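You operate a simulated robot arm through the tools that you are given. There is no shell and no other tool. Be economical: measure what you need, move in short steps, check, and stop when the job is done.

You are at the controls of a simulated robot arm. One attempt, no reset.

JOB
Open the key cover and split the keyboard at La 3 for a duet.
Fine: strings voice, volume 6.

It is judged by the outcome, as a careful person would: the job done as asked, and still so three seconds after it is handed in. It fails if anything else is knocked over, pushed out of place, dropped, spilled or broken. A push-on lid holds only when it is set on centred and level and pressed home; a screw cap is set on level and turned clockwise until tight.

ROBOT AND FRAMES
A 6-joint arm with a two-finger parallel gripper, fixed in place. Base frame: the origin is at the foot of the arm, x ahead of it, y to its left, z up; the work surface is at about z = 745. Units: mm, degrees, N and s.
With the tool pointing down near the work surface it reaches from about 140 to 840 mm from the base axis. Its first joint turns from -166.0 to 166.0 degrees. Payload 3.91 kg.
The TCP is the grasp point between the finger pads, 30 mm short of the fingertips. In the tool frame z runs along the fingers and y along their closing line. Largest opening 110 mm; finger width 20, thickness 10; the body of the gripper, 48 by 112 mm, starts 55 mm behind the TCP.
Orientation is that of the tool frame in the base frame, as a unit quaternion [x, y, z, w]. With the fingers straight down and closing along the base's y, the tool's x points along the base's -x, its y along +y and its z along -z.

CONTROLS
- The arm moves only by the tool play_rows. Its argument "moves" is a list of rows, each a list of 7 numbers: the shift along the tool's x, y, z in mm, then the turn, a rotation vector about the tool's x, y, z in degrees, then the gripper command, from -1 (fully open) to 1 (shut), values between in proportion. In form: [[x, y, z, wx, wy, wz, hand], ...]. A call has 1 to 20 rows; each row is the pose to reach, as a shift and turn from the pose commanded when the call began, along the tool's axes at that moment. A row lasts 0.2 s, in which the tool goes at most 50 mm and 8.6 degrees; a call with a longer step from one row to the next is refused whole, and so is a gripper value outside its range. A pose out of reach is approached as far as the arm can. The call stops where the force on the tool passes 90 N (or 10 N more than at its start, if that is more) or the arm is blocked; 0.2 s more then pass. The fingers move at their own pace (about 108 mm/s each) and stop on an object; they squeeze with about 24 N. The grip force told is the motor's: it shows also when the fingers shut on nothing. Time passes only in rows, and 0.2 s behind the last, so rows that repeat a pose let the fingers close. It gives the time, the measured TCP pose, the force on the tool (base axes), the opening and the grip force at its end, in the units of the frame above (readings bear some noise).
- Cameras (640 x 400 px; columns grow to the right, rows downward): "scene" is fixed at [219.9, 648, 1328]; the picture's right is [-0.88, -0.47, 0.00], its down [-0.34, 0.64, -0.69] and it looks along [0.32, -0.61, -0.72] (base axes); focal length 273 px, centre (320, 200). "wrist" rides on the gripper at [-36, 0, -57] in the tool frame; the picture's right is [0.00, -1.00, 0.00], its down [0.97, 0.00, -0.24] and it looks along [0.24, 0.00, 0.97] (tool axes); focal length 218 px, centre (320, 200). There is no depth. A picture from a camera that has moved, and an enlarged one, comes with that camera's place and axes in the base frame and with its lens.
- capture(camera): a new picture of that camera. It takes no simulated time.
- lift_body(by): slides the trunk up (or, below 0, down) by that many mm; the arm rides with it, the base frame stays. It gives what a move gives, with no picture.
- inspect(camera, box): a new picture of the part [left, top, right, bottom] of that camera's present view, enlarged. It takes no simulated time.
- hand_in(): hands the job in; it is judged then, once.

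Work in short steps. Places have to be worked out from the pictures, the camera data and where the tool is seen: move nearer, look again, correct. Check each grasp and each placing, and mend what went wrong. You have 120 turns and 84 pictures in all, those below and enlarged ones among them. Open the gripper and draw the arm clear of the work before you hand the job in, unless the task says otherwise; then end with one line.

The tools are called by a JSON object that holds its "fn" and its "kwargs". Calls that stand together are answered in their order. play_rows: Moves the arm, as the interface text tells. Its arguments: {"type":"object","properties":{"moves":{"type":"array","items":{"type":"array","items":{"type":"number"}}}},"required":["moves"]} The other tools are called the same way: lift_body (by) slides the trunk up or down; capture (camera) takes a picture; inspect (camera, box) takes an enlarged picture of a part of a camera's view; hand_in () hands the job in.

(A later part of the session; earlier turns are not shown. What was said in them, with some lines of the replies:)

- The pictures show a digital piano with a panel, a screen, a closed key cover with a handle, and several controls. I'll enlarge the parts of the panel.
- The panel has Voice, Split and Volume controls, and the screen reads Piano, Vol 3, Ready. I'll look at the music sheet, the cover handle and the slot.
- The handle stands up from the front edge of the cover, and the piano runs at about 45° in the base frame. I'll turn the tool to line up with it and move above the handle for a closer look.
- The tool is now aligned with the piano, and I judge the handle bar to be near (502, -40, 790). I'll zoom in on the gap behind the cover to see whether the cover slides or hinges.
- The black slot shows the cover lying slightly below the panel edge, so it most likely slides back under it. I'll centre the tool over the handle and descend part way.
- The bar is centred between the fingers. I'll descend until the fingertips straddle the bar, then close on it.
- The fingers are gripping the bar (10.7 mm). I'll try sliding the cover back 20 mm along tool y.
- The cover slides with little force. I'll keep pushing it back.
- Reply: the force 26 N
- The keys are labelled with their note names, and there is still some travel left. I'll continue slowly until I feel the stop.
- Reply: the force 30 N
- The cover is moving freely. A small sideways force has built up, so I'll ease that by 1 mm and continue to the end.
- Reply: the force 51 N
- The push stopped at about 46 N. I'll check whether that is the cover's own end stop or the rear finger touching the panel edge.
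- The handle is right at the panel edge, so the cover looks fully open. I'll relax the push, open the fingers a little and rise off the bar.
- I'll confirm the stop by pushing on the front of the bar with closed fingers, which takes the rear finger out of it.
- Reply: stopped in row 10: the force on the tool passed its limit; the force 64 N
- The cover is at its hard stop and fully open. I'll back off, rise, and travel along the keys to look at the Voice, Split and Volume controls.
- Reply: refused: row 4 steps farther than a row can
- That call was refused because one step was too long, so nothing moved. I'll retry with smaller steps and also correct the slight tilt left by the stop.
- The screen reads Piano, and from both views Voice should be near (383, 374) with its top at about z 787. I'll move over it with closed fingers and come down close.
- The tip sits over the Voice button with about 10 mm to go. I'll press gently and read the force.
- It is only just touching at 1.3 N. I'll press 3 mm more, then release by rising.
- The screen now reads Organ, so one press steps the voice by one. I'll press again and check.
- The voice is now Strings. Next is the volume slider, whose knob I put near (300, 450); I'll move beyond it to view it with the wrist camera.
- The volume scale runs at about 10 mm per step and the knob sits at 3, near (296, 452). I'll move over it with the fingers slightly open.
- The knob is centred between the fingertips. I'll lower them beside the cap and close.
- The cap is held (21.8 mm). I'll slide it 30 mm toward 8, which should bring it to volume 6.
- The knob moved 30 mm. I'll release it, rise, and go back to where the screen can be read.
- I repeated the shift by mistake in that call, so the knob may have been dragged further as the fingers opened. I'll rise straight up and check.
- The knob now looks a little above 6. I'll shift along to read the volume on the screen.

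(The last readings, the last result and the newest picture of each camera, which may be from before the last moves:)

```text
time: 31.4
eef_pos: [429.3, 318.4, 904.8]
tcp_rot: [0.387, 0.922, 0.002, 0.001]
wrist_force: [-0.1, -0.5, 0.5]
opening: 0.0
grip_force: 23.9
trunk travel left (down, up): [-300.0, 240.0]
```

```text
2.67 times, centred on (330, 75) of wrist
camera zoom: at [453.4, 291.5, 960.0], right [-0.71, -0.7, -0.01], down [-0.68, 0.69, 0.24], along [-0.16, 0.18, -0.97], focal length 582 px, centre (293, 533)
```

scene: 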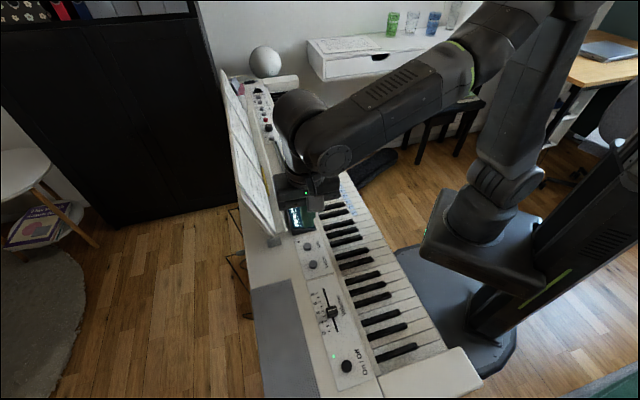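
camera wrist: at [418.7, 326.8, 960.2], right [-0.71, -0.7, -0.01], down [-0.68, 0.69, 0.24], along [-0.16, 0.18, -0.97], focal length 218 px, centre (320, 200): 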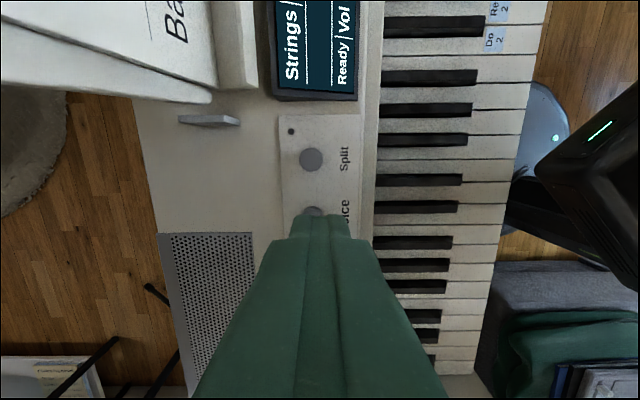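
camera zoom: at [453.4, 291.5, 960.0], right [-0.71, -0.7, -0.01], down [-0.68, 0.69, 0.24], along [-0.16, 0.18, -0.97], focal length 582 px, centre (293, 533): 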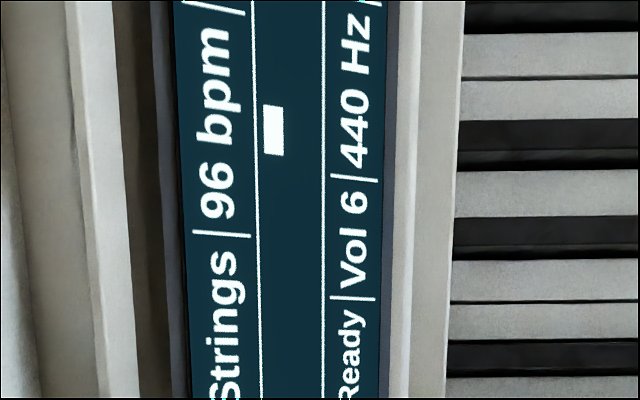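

Vol 6 and Strings are confirmed. Next I'll press Split, near (418, 339), lift, and read the screen.

{"fn": "play_rows", "kwargs": {"moves": [[12, 3, 30, 0, 0, 0, 1], [22.6, 6.6, 60, 0, 0, 0, 1], [22.6, 6.6, 83, 0, 0, 0, 1], [22.6, 6.6, 91, 0, 0, 0, 1], [22.6, 6.6, 93.5, 0, 0, 0, 1], [22.6, 6.6, 93.5, 0, 0, 0, 1], [22.6, 6.6, 83, 0, 0, 0, 1], [12, 3, 50, 0, 0, 0, 1], [-20, 0, 20, 0, 0, 0, 1], [-50, 0, 0, 0, 0, 0, 1]]}}

{"fn": "capture", "kwargs": {"camera": "wrist"}}

```text
time: 33.6
eef_pos: [463.6, 280.0, 904.3]
tcp_rot: [0.387, 0.922, 0.003, 0.001]
wrist_force: [0.7, -0.3, 0.9]
opening: 0.0
grip_force: 23.4
trunk travel left (down, up): [-300.0, 240.0]
```

```text
39 pictures are left
camera wrist: at [487.6, 254.7, 960.5], right [-0.71, -0.7, -0.01], down [-0.68, 0.69, 0.24], along [-0.16, 0.17, -0.97], focal length 218 px, centre (320, 200)
```

wrist: 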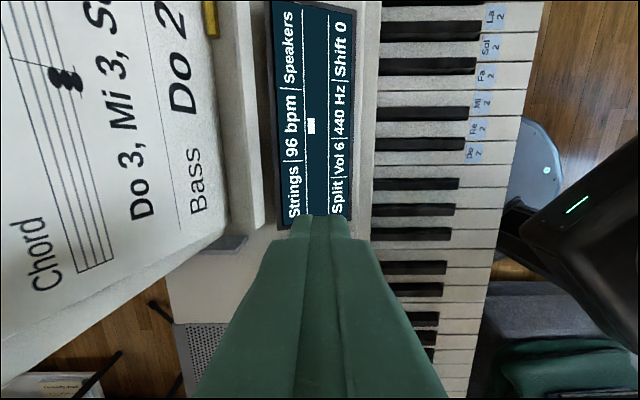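

The status now shows "Split". I'll zoom in to see whether it is waiting for a key.

{"fn": "inspect", "kwargs": {"camera": "wrist", "box": [250, 0, 400, 230]}}

{"fn": "inspect", "kwargs": {"camera": "scene", "box": [270, 170, 350, 280]}}

```text
1.74 times, centred on (325, 115) of wrist
camera zoom: at [487.6, 254.7, 960.5], right [-0.71, -0.7, -0.01], down [-0.68, 0.69, 0.24], along [-0.16, 0.17, -0.97], focal length 380 px, centre (311, 348)
```

zoom: 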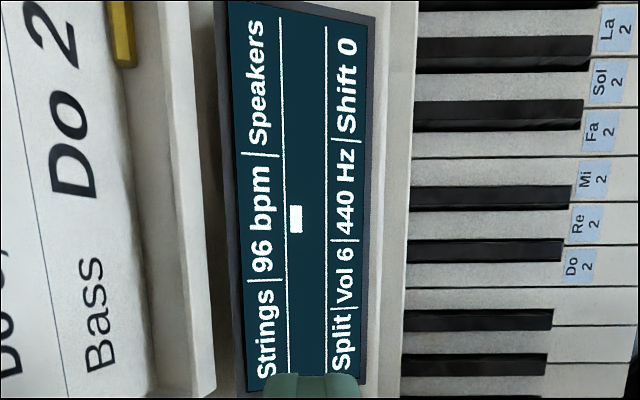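

```text
3.64 times, centred on (310, 225) of scene
camera zoom: at [219.9, 648.0, 1328.0], right [-0.88, -0.47, 0.0], down [-0.34, 0.64, -0.69], along [0.32, -0.61, -0.72], focal length 992 px, centre (356, 109)
```

zoom: 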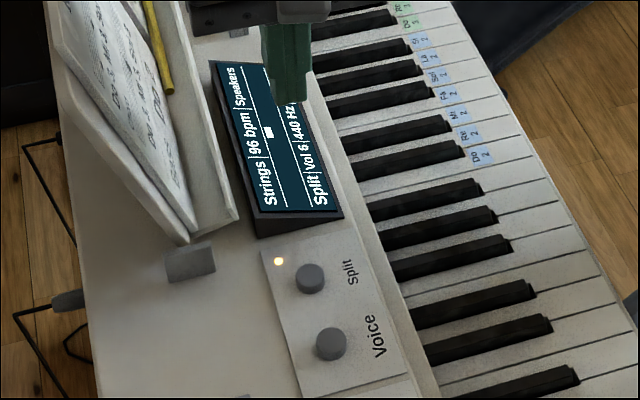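

The Split LED is lit and the status is Split, so it should be waiting for a key. La 3's front area works out at about (572, -43, 760), and I'll move above it.

{"fn": "play_rows", "kwargs": {"moves": [[-34, -17, 0, 0, 0, 0, 1], [-68, -34, 0, 0, 0, 0, 1], [-102, -51, 0, 0, 0, 0, 1], [-136, -68, 0, 0, 0, 0, 1], [-170, -85, 0, 0, 0, 0, 1], [-204, -102, 0, 0, 0, 0, 1], [-238, -119, 10, 0, 0, 0, 1], [-272, -136, 30, 0, 0, 0, 1], [-305, -151, 60, 0, 0, 0, 1], [-305, -151, 80, 0, 0, 0, 1], [-305, -151, 80, 0, 0, 0, 1]]}}

{"fn": "capture", "kwargs": {"camera": "wrist"}}

{"fn": "inspect", "kwargs": {"camera": "scene", "box": [290, 130, 390, 210]}}

```text
time: 36.0
eef_pos: [568.7, -42.0, 821.2]
tcp_rot: [0.388, 0.922, 0.002, 0.001]
wrist_force: [0.4, 0.4, -0.1]
opening: 0.0
grip_force: 24.1
trunk travel left (down, up): [-300.0, 240.0]
```

```text
36 pictures are left
camera wrist: at [593.6, -68.1, 878.3], right [-0.71, -0.7, -0.01], down [-0.68, 0.69, 0.24], along [-0.16, 0.18, -0.97], focal length 218 px, centre (320, 200)
```

wrist: 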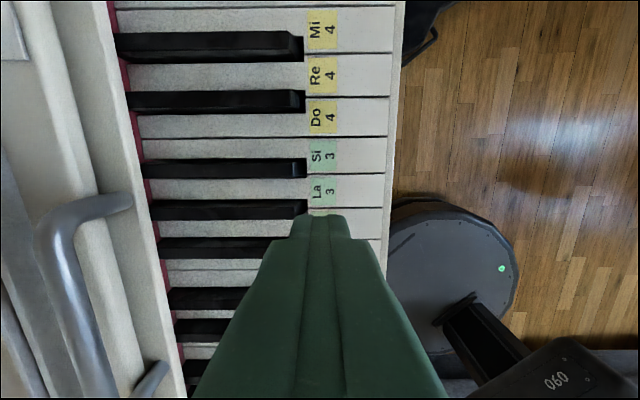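

```text
5.00 times, centred on (340, 170) of scene
camera zoom: at [219.9, 648.0, 1328.0], right [-0.88, -0.47, 0.0], down [-0.34, 0.64, -0.69], along [0.32, -0.61, -0.72], focal length 1364 px, centre (220, 350)
```

zoom: 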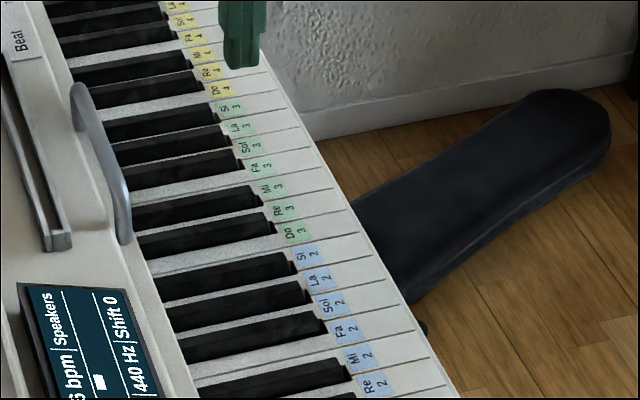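

Triangulating again from two views puts the keys at about z = 739, with the La 3 label at about (577, -45). I'll shift 8 mm along and 13 mm toward the front, then come down near the key.

{"fn": "play_rows", "kwargs": {"moves": [[-8, -13, 0, 0, 0, 0, 1], [-8, -13, 20, 0, 0, 0, 1], [-8, -13, 35, 0, 0, 0, 1], [-8, -13, 42, 0, 0, 0, 1], [-8, -13, 42, 0, 0, 0, 1]]}}

{"fn": "capture", "kwargs": {"camera": "wrist"}}

{"fn": "inspect", "kwargs": {"camera": "scene", "box": [300, 130, 370, 190]}}

```text
time: 37.2
eef_pos: [565.8, -57.8, 780.3]
tcp_rot: [0.387, 0.922, 0.003, 0.001]
wrist_force: [0.5, 0.0, 0.5]
opening: 0.0
grip_force: 23.9
trunk travel left (down, up): [-300.0, 240.0]
```

```text
34 pictures are left
camera wrist: at [590.6, -82.7, 836.7], right [-0.71, -0.7, -0.01], down [-0.68, 0.69, 0.24], along [-0.16, 0.18, -0.97], focal length 218 px, centre (320, 200)
```

wrist: 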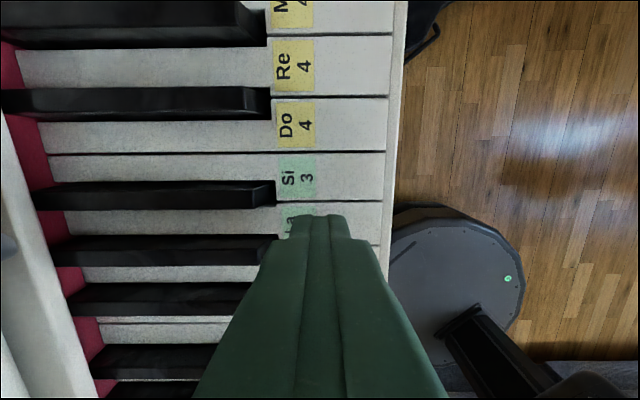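

```text
6.67 times, centred on (335, 160) of scene
camera zoom: at [219.9, 648.0, 1328.0], right [-0.88, -0.47, 0.0], down [-0.34, 0.64, -0.69], along [0.32, -0.61, -0.72], focal length 1818 px, centre (220, 467)
```

zoom: 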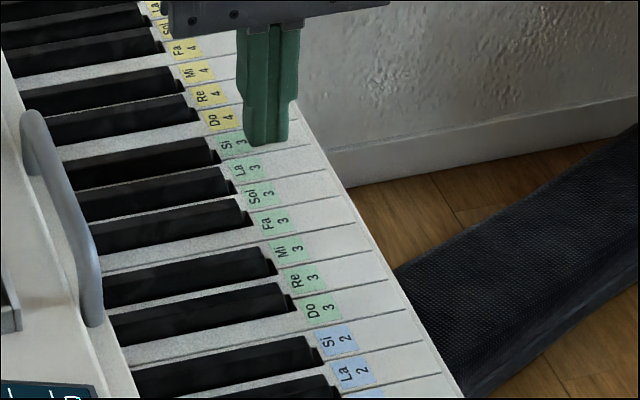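

Both views put the tip over La 3, perhaps a couple of mm toward Si. I'll shift 2 mm back and press.

{"fn": "play_rows", "kwargs": {"moves": [[2, 0, 4, 0, 0, 0, 1], [2, 0, 8, 0, 0, 0, 1], [2, 0, 12, 0, 0, 0, 1], [2, 0, 15, 0, 0, 0, 1]]}}

{"fn": "inspect", "kwargs": {"camera": "scene", "box": [270, 130, 370, 220]}}

```text
time: 38.2
eef_pos: [565.1, -55.6, 765.7]
tcp_rot: [0.388, 0.922, 0.002, 0.001]
wrist_force: [0.0, 0.4, 0.0]
opening: 0.0
grip_force: 23.8
trunk travel left (down, up): [-300.0, 240.0]
```

```text
4.44 times, centred on (320, 175) of scene
camera zoom: at [219.9, 648.0, 1328.0], right [-0.88, -0.47, 0.0], down [-0.34, 0.64, -0.69], along [0.32, -0.61, -0.72], focal length 1212 px, centre (320, 311)
```

zoom: 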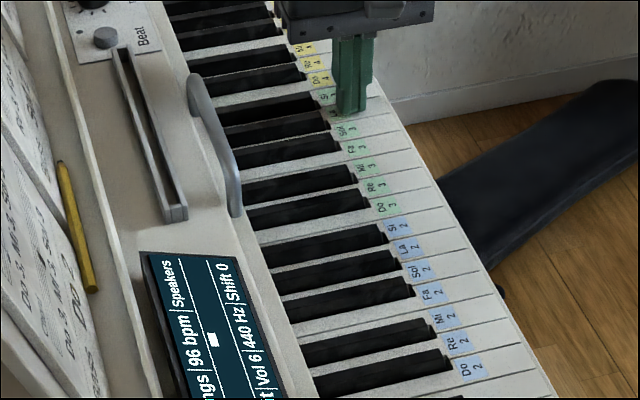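

There is no contact force yet. I'll go on down in small steps.

{"fn": "play_rows", "kwargs": {"moves": [[0, 0, 2, 0, 0, 0, 1], [0, 0, 4, 0, 0, 0, 1]]}}

{"fn": "capture", "kwargs": {"camera": "wrist"}}

{"fn": "inspect", "kwargs": {"camera": "scene", "box": [310, 130, 360, 175]}}

```text
time: 38.8
eef_pos: [563.7, -55.7, 761.1]
tcp_rot: [0.387, 0.922, 0.002, 0.002]
wrist_force: [-0.3, 0.6, 0.8]
opening: 0.0
grip_force: 24.1
trunk travel left (down, up): [-300.0, 240.0]
```

```text
31 pictures are left
camera wrist: at [589.1, -81.5, 818.0], right [-0.71, -0.7, -0.01], down [-0.68, 0.69, 0.24], along [-0.16, 0.18, -0.97], focal length 218 px, centre (320, 200)
```

wrist: 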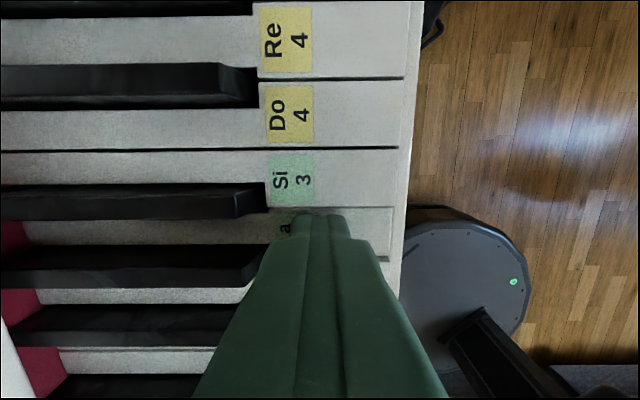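

```text
8.89 times, centred on (335, 152) of scene
camera zoom: at [219.9, 648.0, 1328.0], right [-0.88, -0.47, 0.0], down [-0.34, 0.64, -0.69], along [0.32, -0.61, -0.72], focal length 2424 px, centre (187, 622)
```

zoom: 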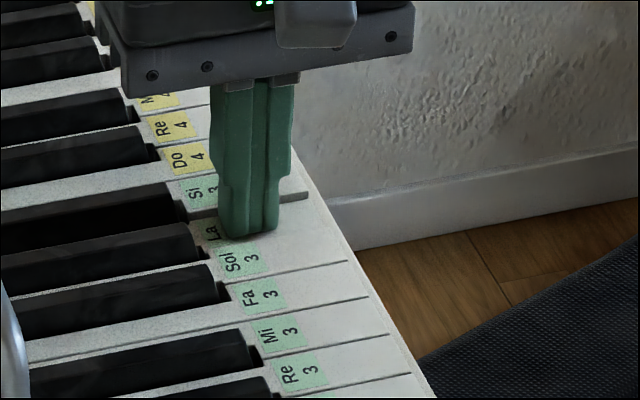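

La 3 is clearly going down on its own. I'll lift and read the display.

{"fn": "play_rows", "kwargs": {"moves": [[0, 0, 1.5, 0, 0, 0, 1], [0, 0, 0, 0, 0, 0, 1], [0, 0, -40, 0, 0, 0, 1], [0, 0, -80, 0, 0, 0, 1]]}}

{"fn": "inspect", "kwargs": {"camera": "scene", "box": [270, 170, 350, 280]}}

```text
time: 39.8
eef_pos: [567.0, -55.3, 842.2]
tcp_rot: [0.387, 0.922, 0.003, 0.001]
wrist_force: [0.5, 0.0, 1.0]
opening: 0.0
grip_force: 24.0
trunk travel left (down, up): [-300.0, 240.0]
```

```text
3.64 times, centred on (310, 225) of scene
camera zoom: at [219.9, 648.0, 1328.0], right [-0.88, -0.47, 0.0], down [-0.34, 0.64, -0.69], along [0.32, -0.61, -0.72], focal length 992 px, centre (356, 109)
```

zoom: 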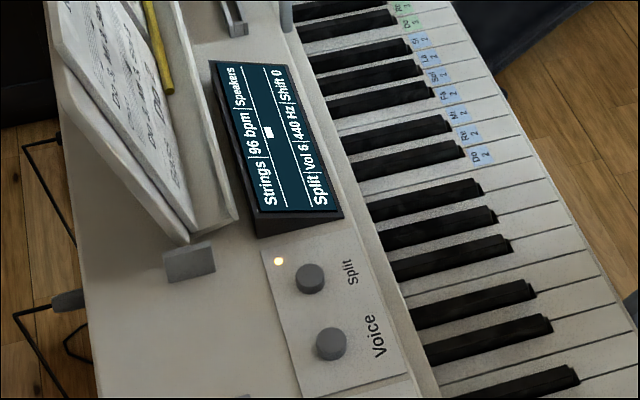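

The screen still says Split with the LED lit. I'll zoom in for any split point shown.

{"fn": "inspect", "kwargs": {"camera": "scene", "box": [278, 180, 320, 240]}}

{"fn": "capture", "kwargs": {"camera": "wrist"}}

```text
6.67 times, centred on (299, 210) of scene
camera zoom: at [219.9, 648.0, 1328.0], right [-0.88, -0.47, 0.0], down [-0.34, 0.64, -0.69], along [0.32, -0.61, -0.72], focal length 1818 px, centre (460, 133)
```

zoom: 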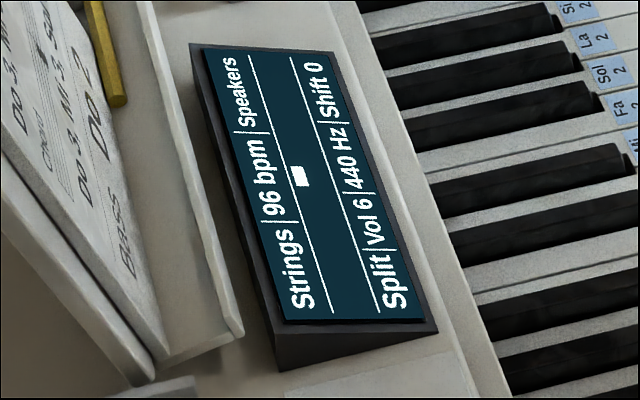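

```text
27 pictures are left
camera wrist: at [589.5, -81.3, 898.2], right [-0.71, -0.7, -0.01], down [-0.68, 0.69, 0.24], along [-0.16, 0.18, -0.97], focal length 218 px, centre (320, 200)
```

wrist: 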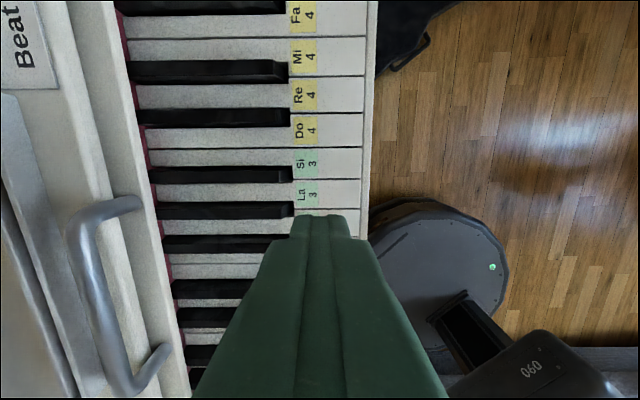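

The press may have been too shallow to register. I'll press La 3 again, this time until I feel the bottom of its travel.

{"fn": "play_rows", "kwargs": {"moves": [[0, 0, 40, 0, 0, 0, 1], [0, 0, 72, 0, 0, 0, 1], [0, 0, 80, 0, 0, 0, 1], [0, 0, 83, 0, 0, 0, 1], [0, 0, 85, 0, 0, 0, 1]]}}

{"fn": "inspect", "kwargs": {"camera": "scene", "box": [270, 150, 350, 240]}}

```text
time: 41.0
eef_pos: [565.1, -54.1, 757.1]
tcp_rot: [0.387, 0.922, 0.002, 0.001]
wrist_force: [-0.3, -1.0, 0.5]
opening: 0.1
grip_force: 24.3
trunk travel left (down, up): [-300.0, 240.0]
```

```text
4.44 times, centred on (310, 195) of scene
camera zoom: at [219.9, 648.0, 1328.0], right [-0.88, -0.47, 0.0], down [-0.34, 0.64, -0.69], along [0.32, -0.61, -0.72], focal length 1212 px, centre (364, 222)
```

zoom: 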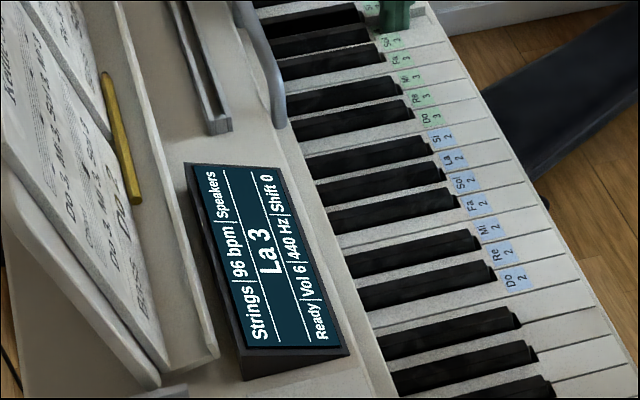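

The screen shows La 3 and the status has returned to Ready, so the key registered. I'll lift away and check the final state.

{"fn": "play_rows", "kwargs": {"moves": [[0, 0, -30, 0, 0, 0, 1], [0, 0, -70, 0, 0, 0, 1], [0, -30, -110, 0, 0, 0, 0.6], [0, -60, -140, 0, 0, 0, 0], [0, -90, -160, 0, 0, 0, -1], [0, -90, -160, 0, 0, 0, -1], [0, -90, -160, 0, 0, 0, -1]]}}

{"fn": "inspect", "kwargs": {"camera": "scene", "box": [270, 170, 350, 280]}}

{"fn": "capture", "kwargs": {"camera": "scene"}}

```text
time: 42.6
eef_pos: [500.3, -120.8, 916.8]
tcp_rot: [0.387, 0.922, 0.003, 0.002]
wrist_force: [0.8, -0.8, 0.3]
opening: 109.9
grip_force: 0.0
trunk travel left (down, up): [-300.0, 240.0]
```

```text
3.64 times, centred on (310, 225) of scene
camera zoom: at [219.9, 648.0, 1328.0], right [-0.88, -0.47, 0.0], down [-0.34, 0.64, -0.69], along [0.32, -0.61, -0.72], focal length 992 px, centre (356, 109)
```

zoom: 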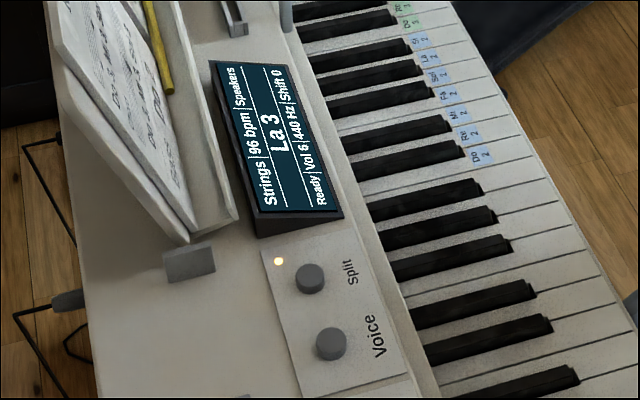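

```text
24 pictures are left
```

scene: 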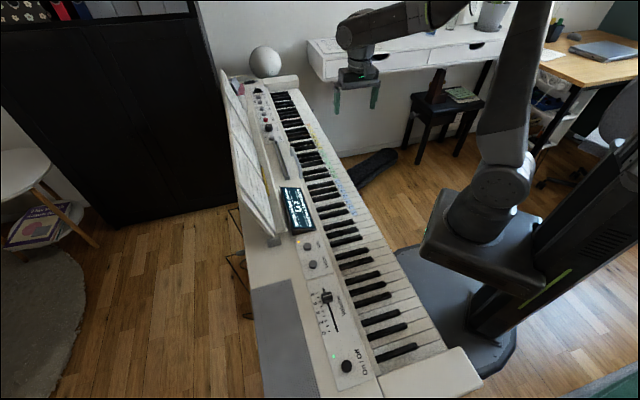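

The screen reads Strings, Vol 6, La 3 and Ready. The Split LED is lit, the cover is fully open, and the arm is clear with the gripper open, so I'll hand in.

{"fn": "hand_in", "kwargs": {}}

```text
The job is handed in.
```

The key cover is fully open, the keyboard is split at La 3 with the Split light on, and the screen reads Strings and Vol 6.
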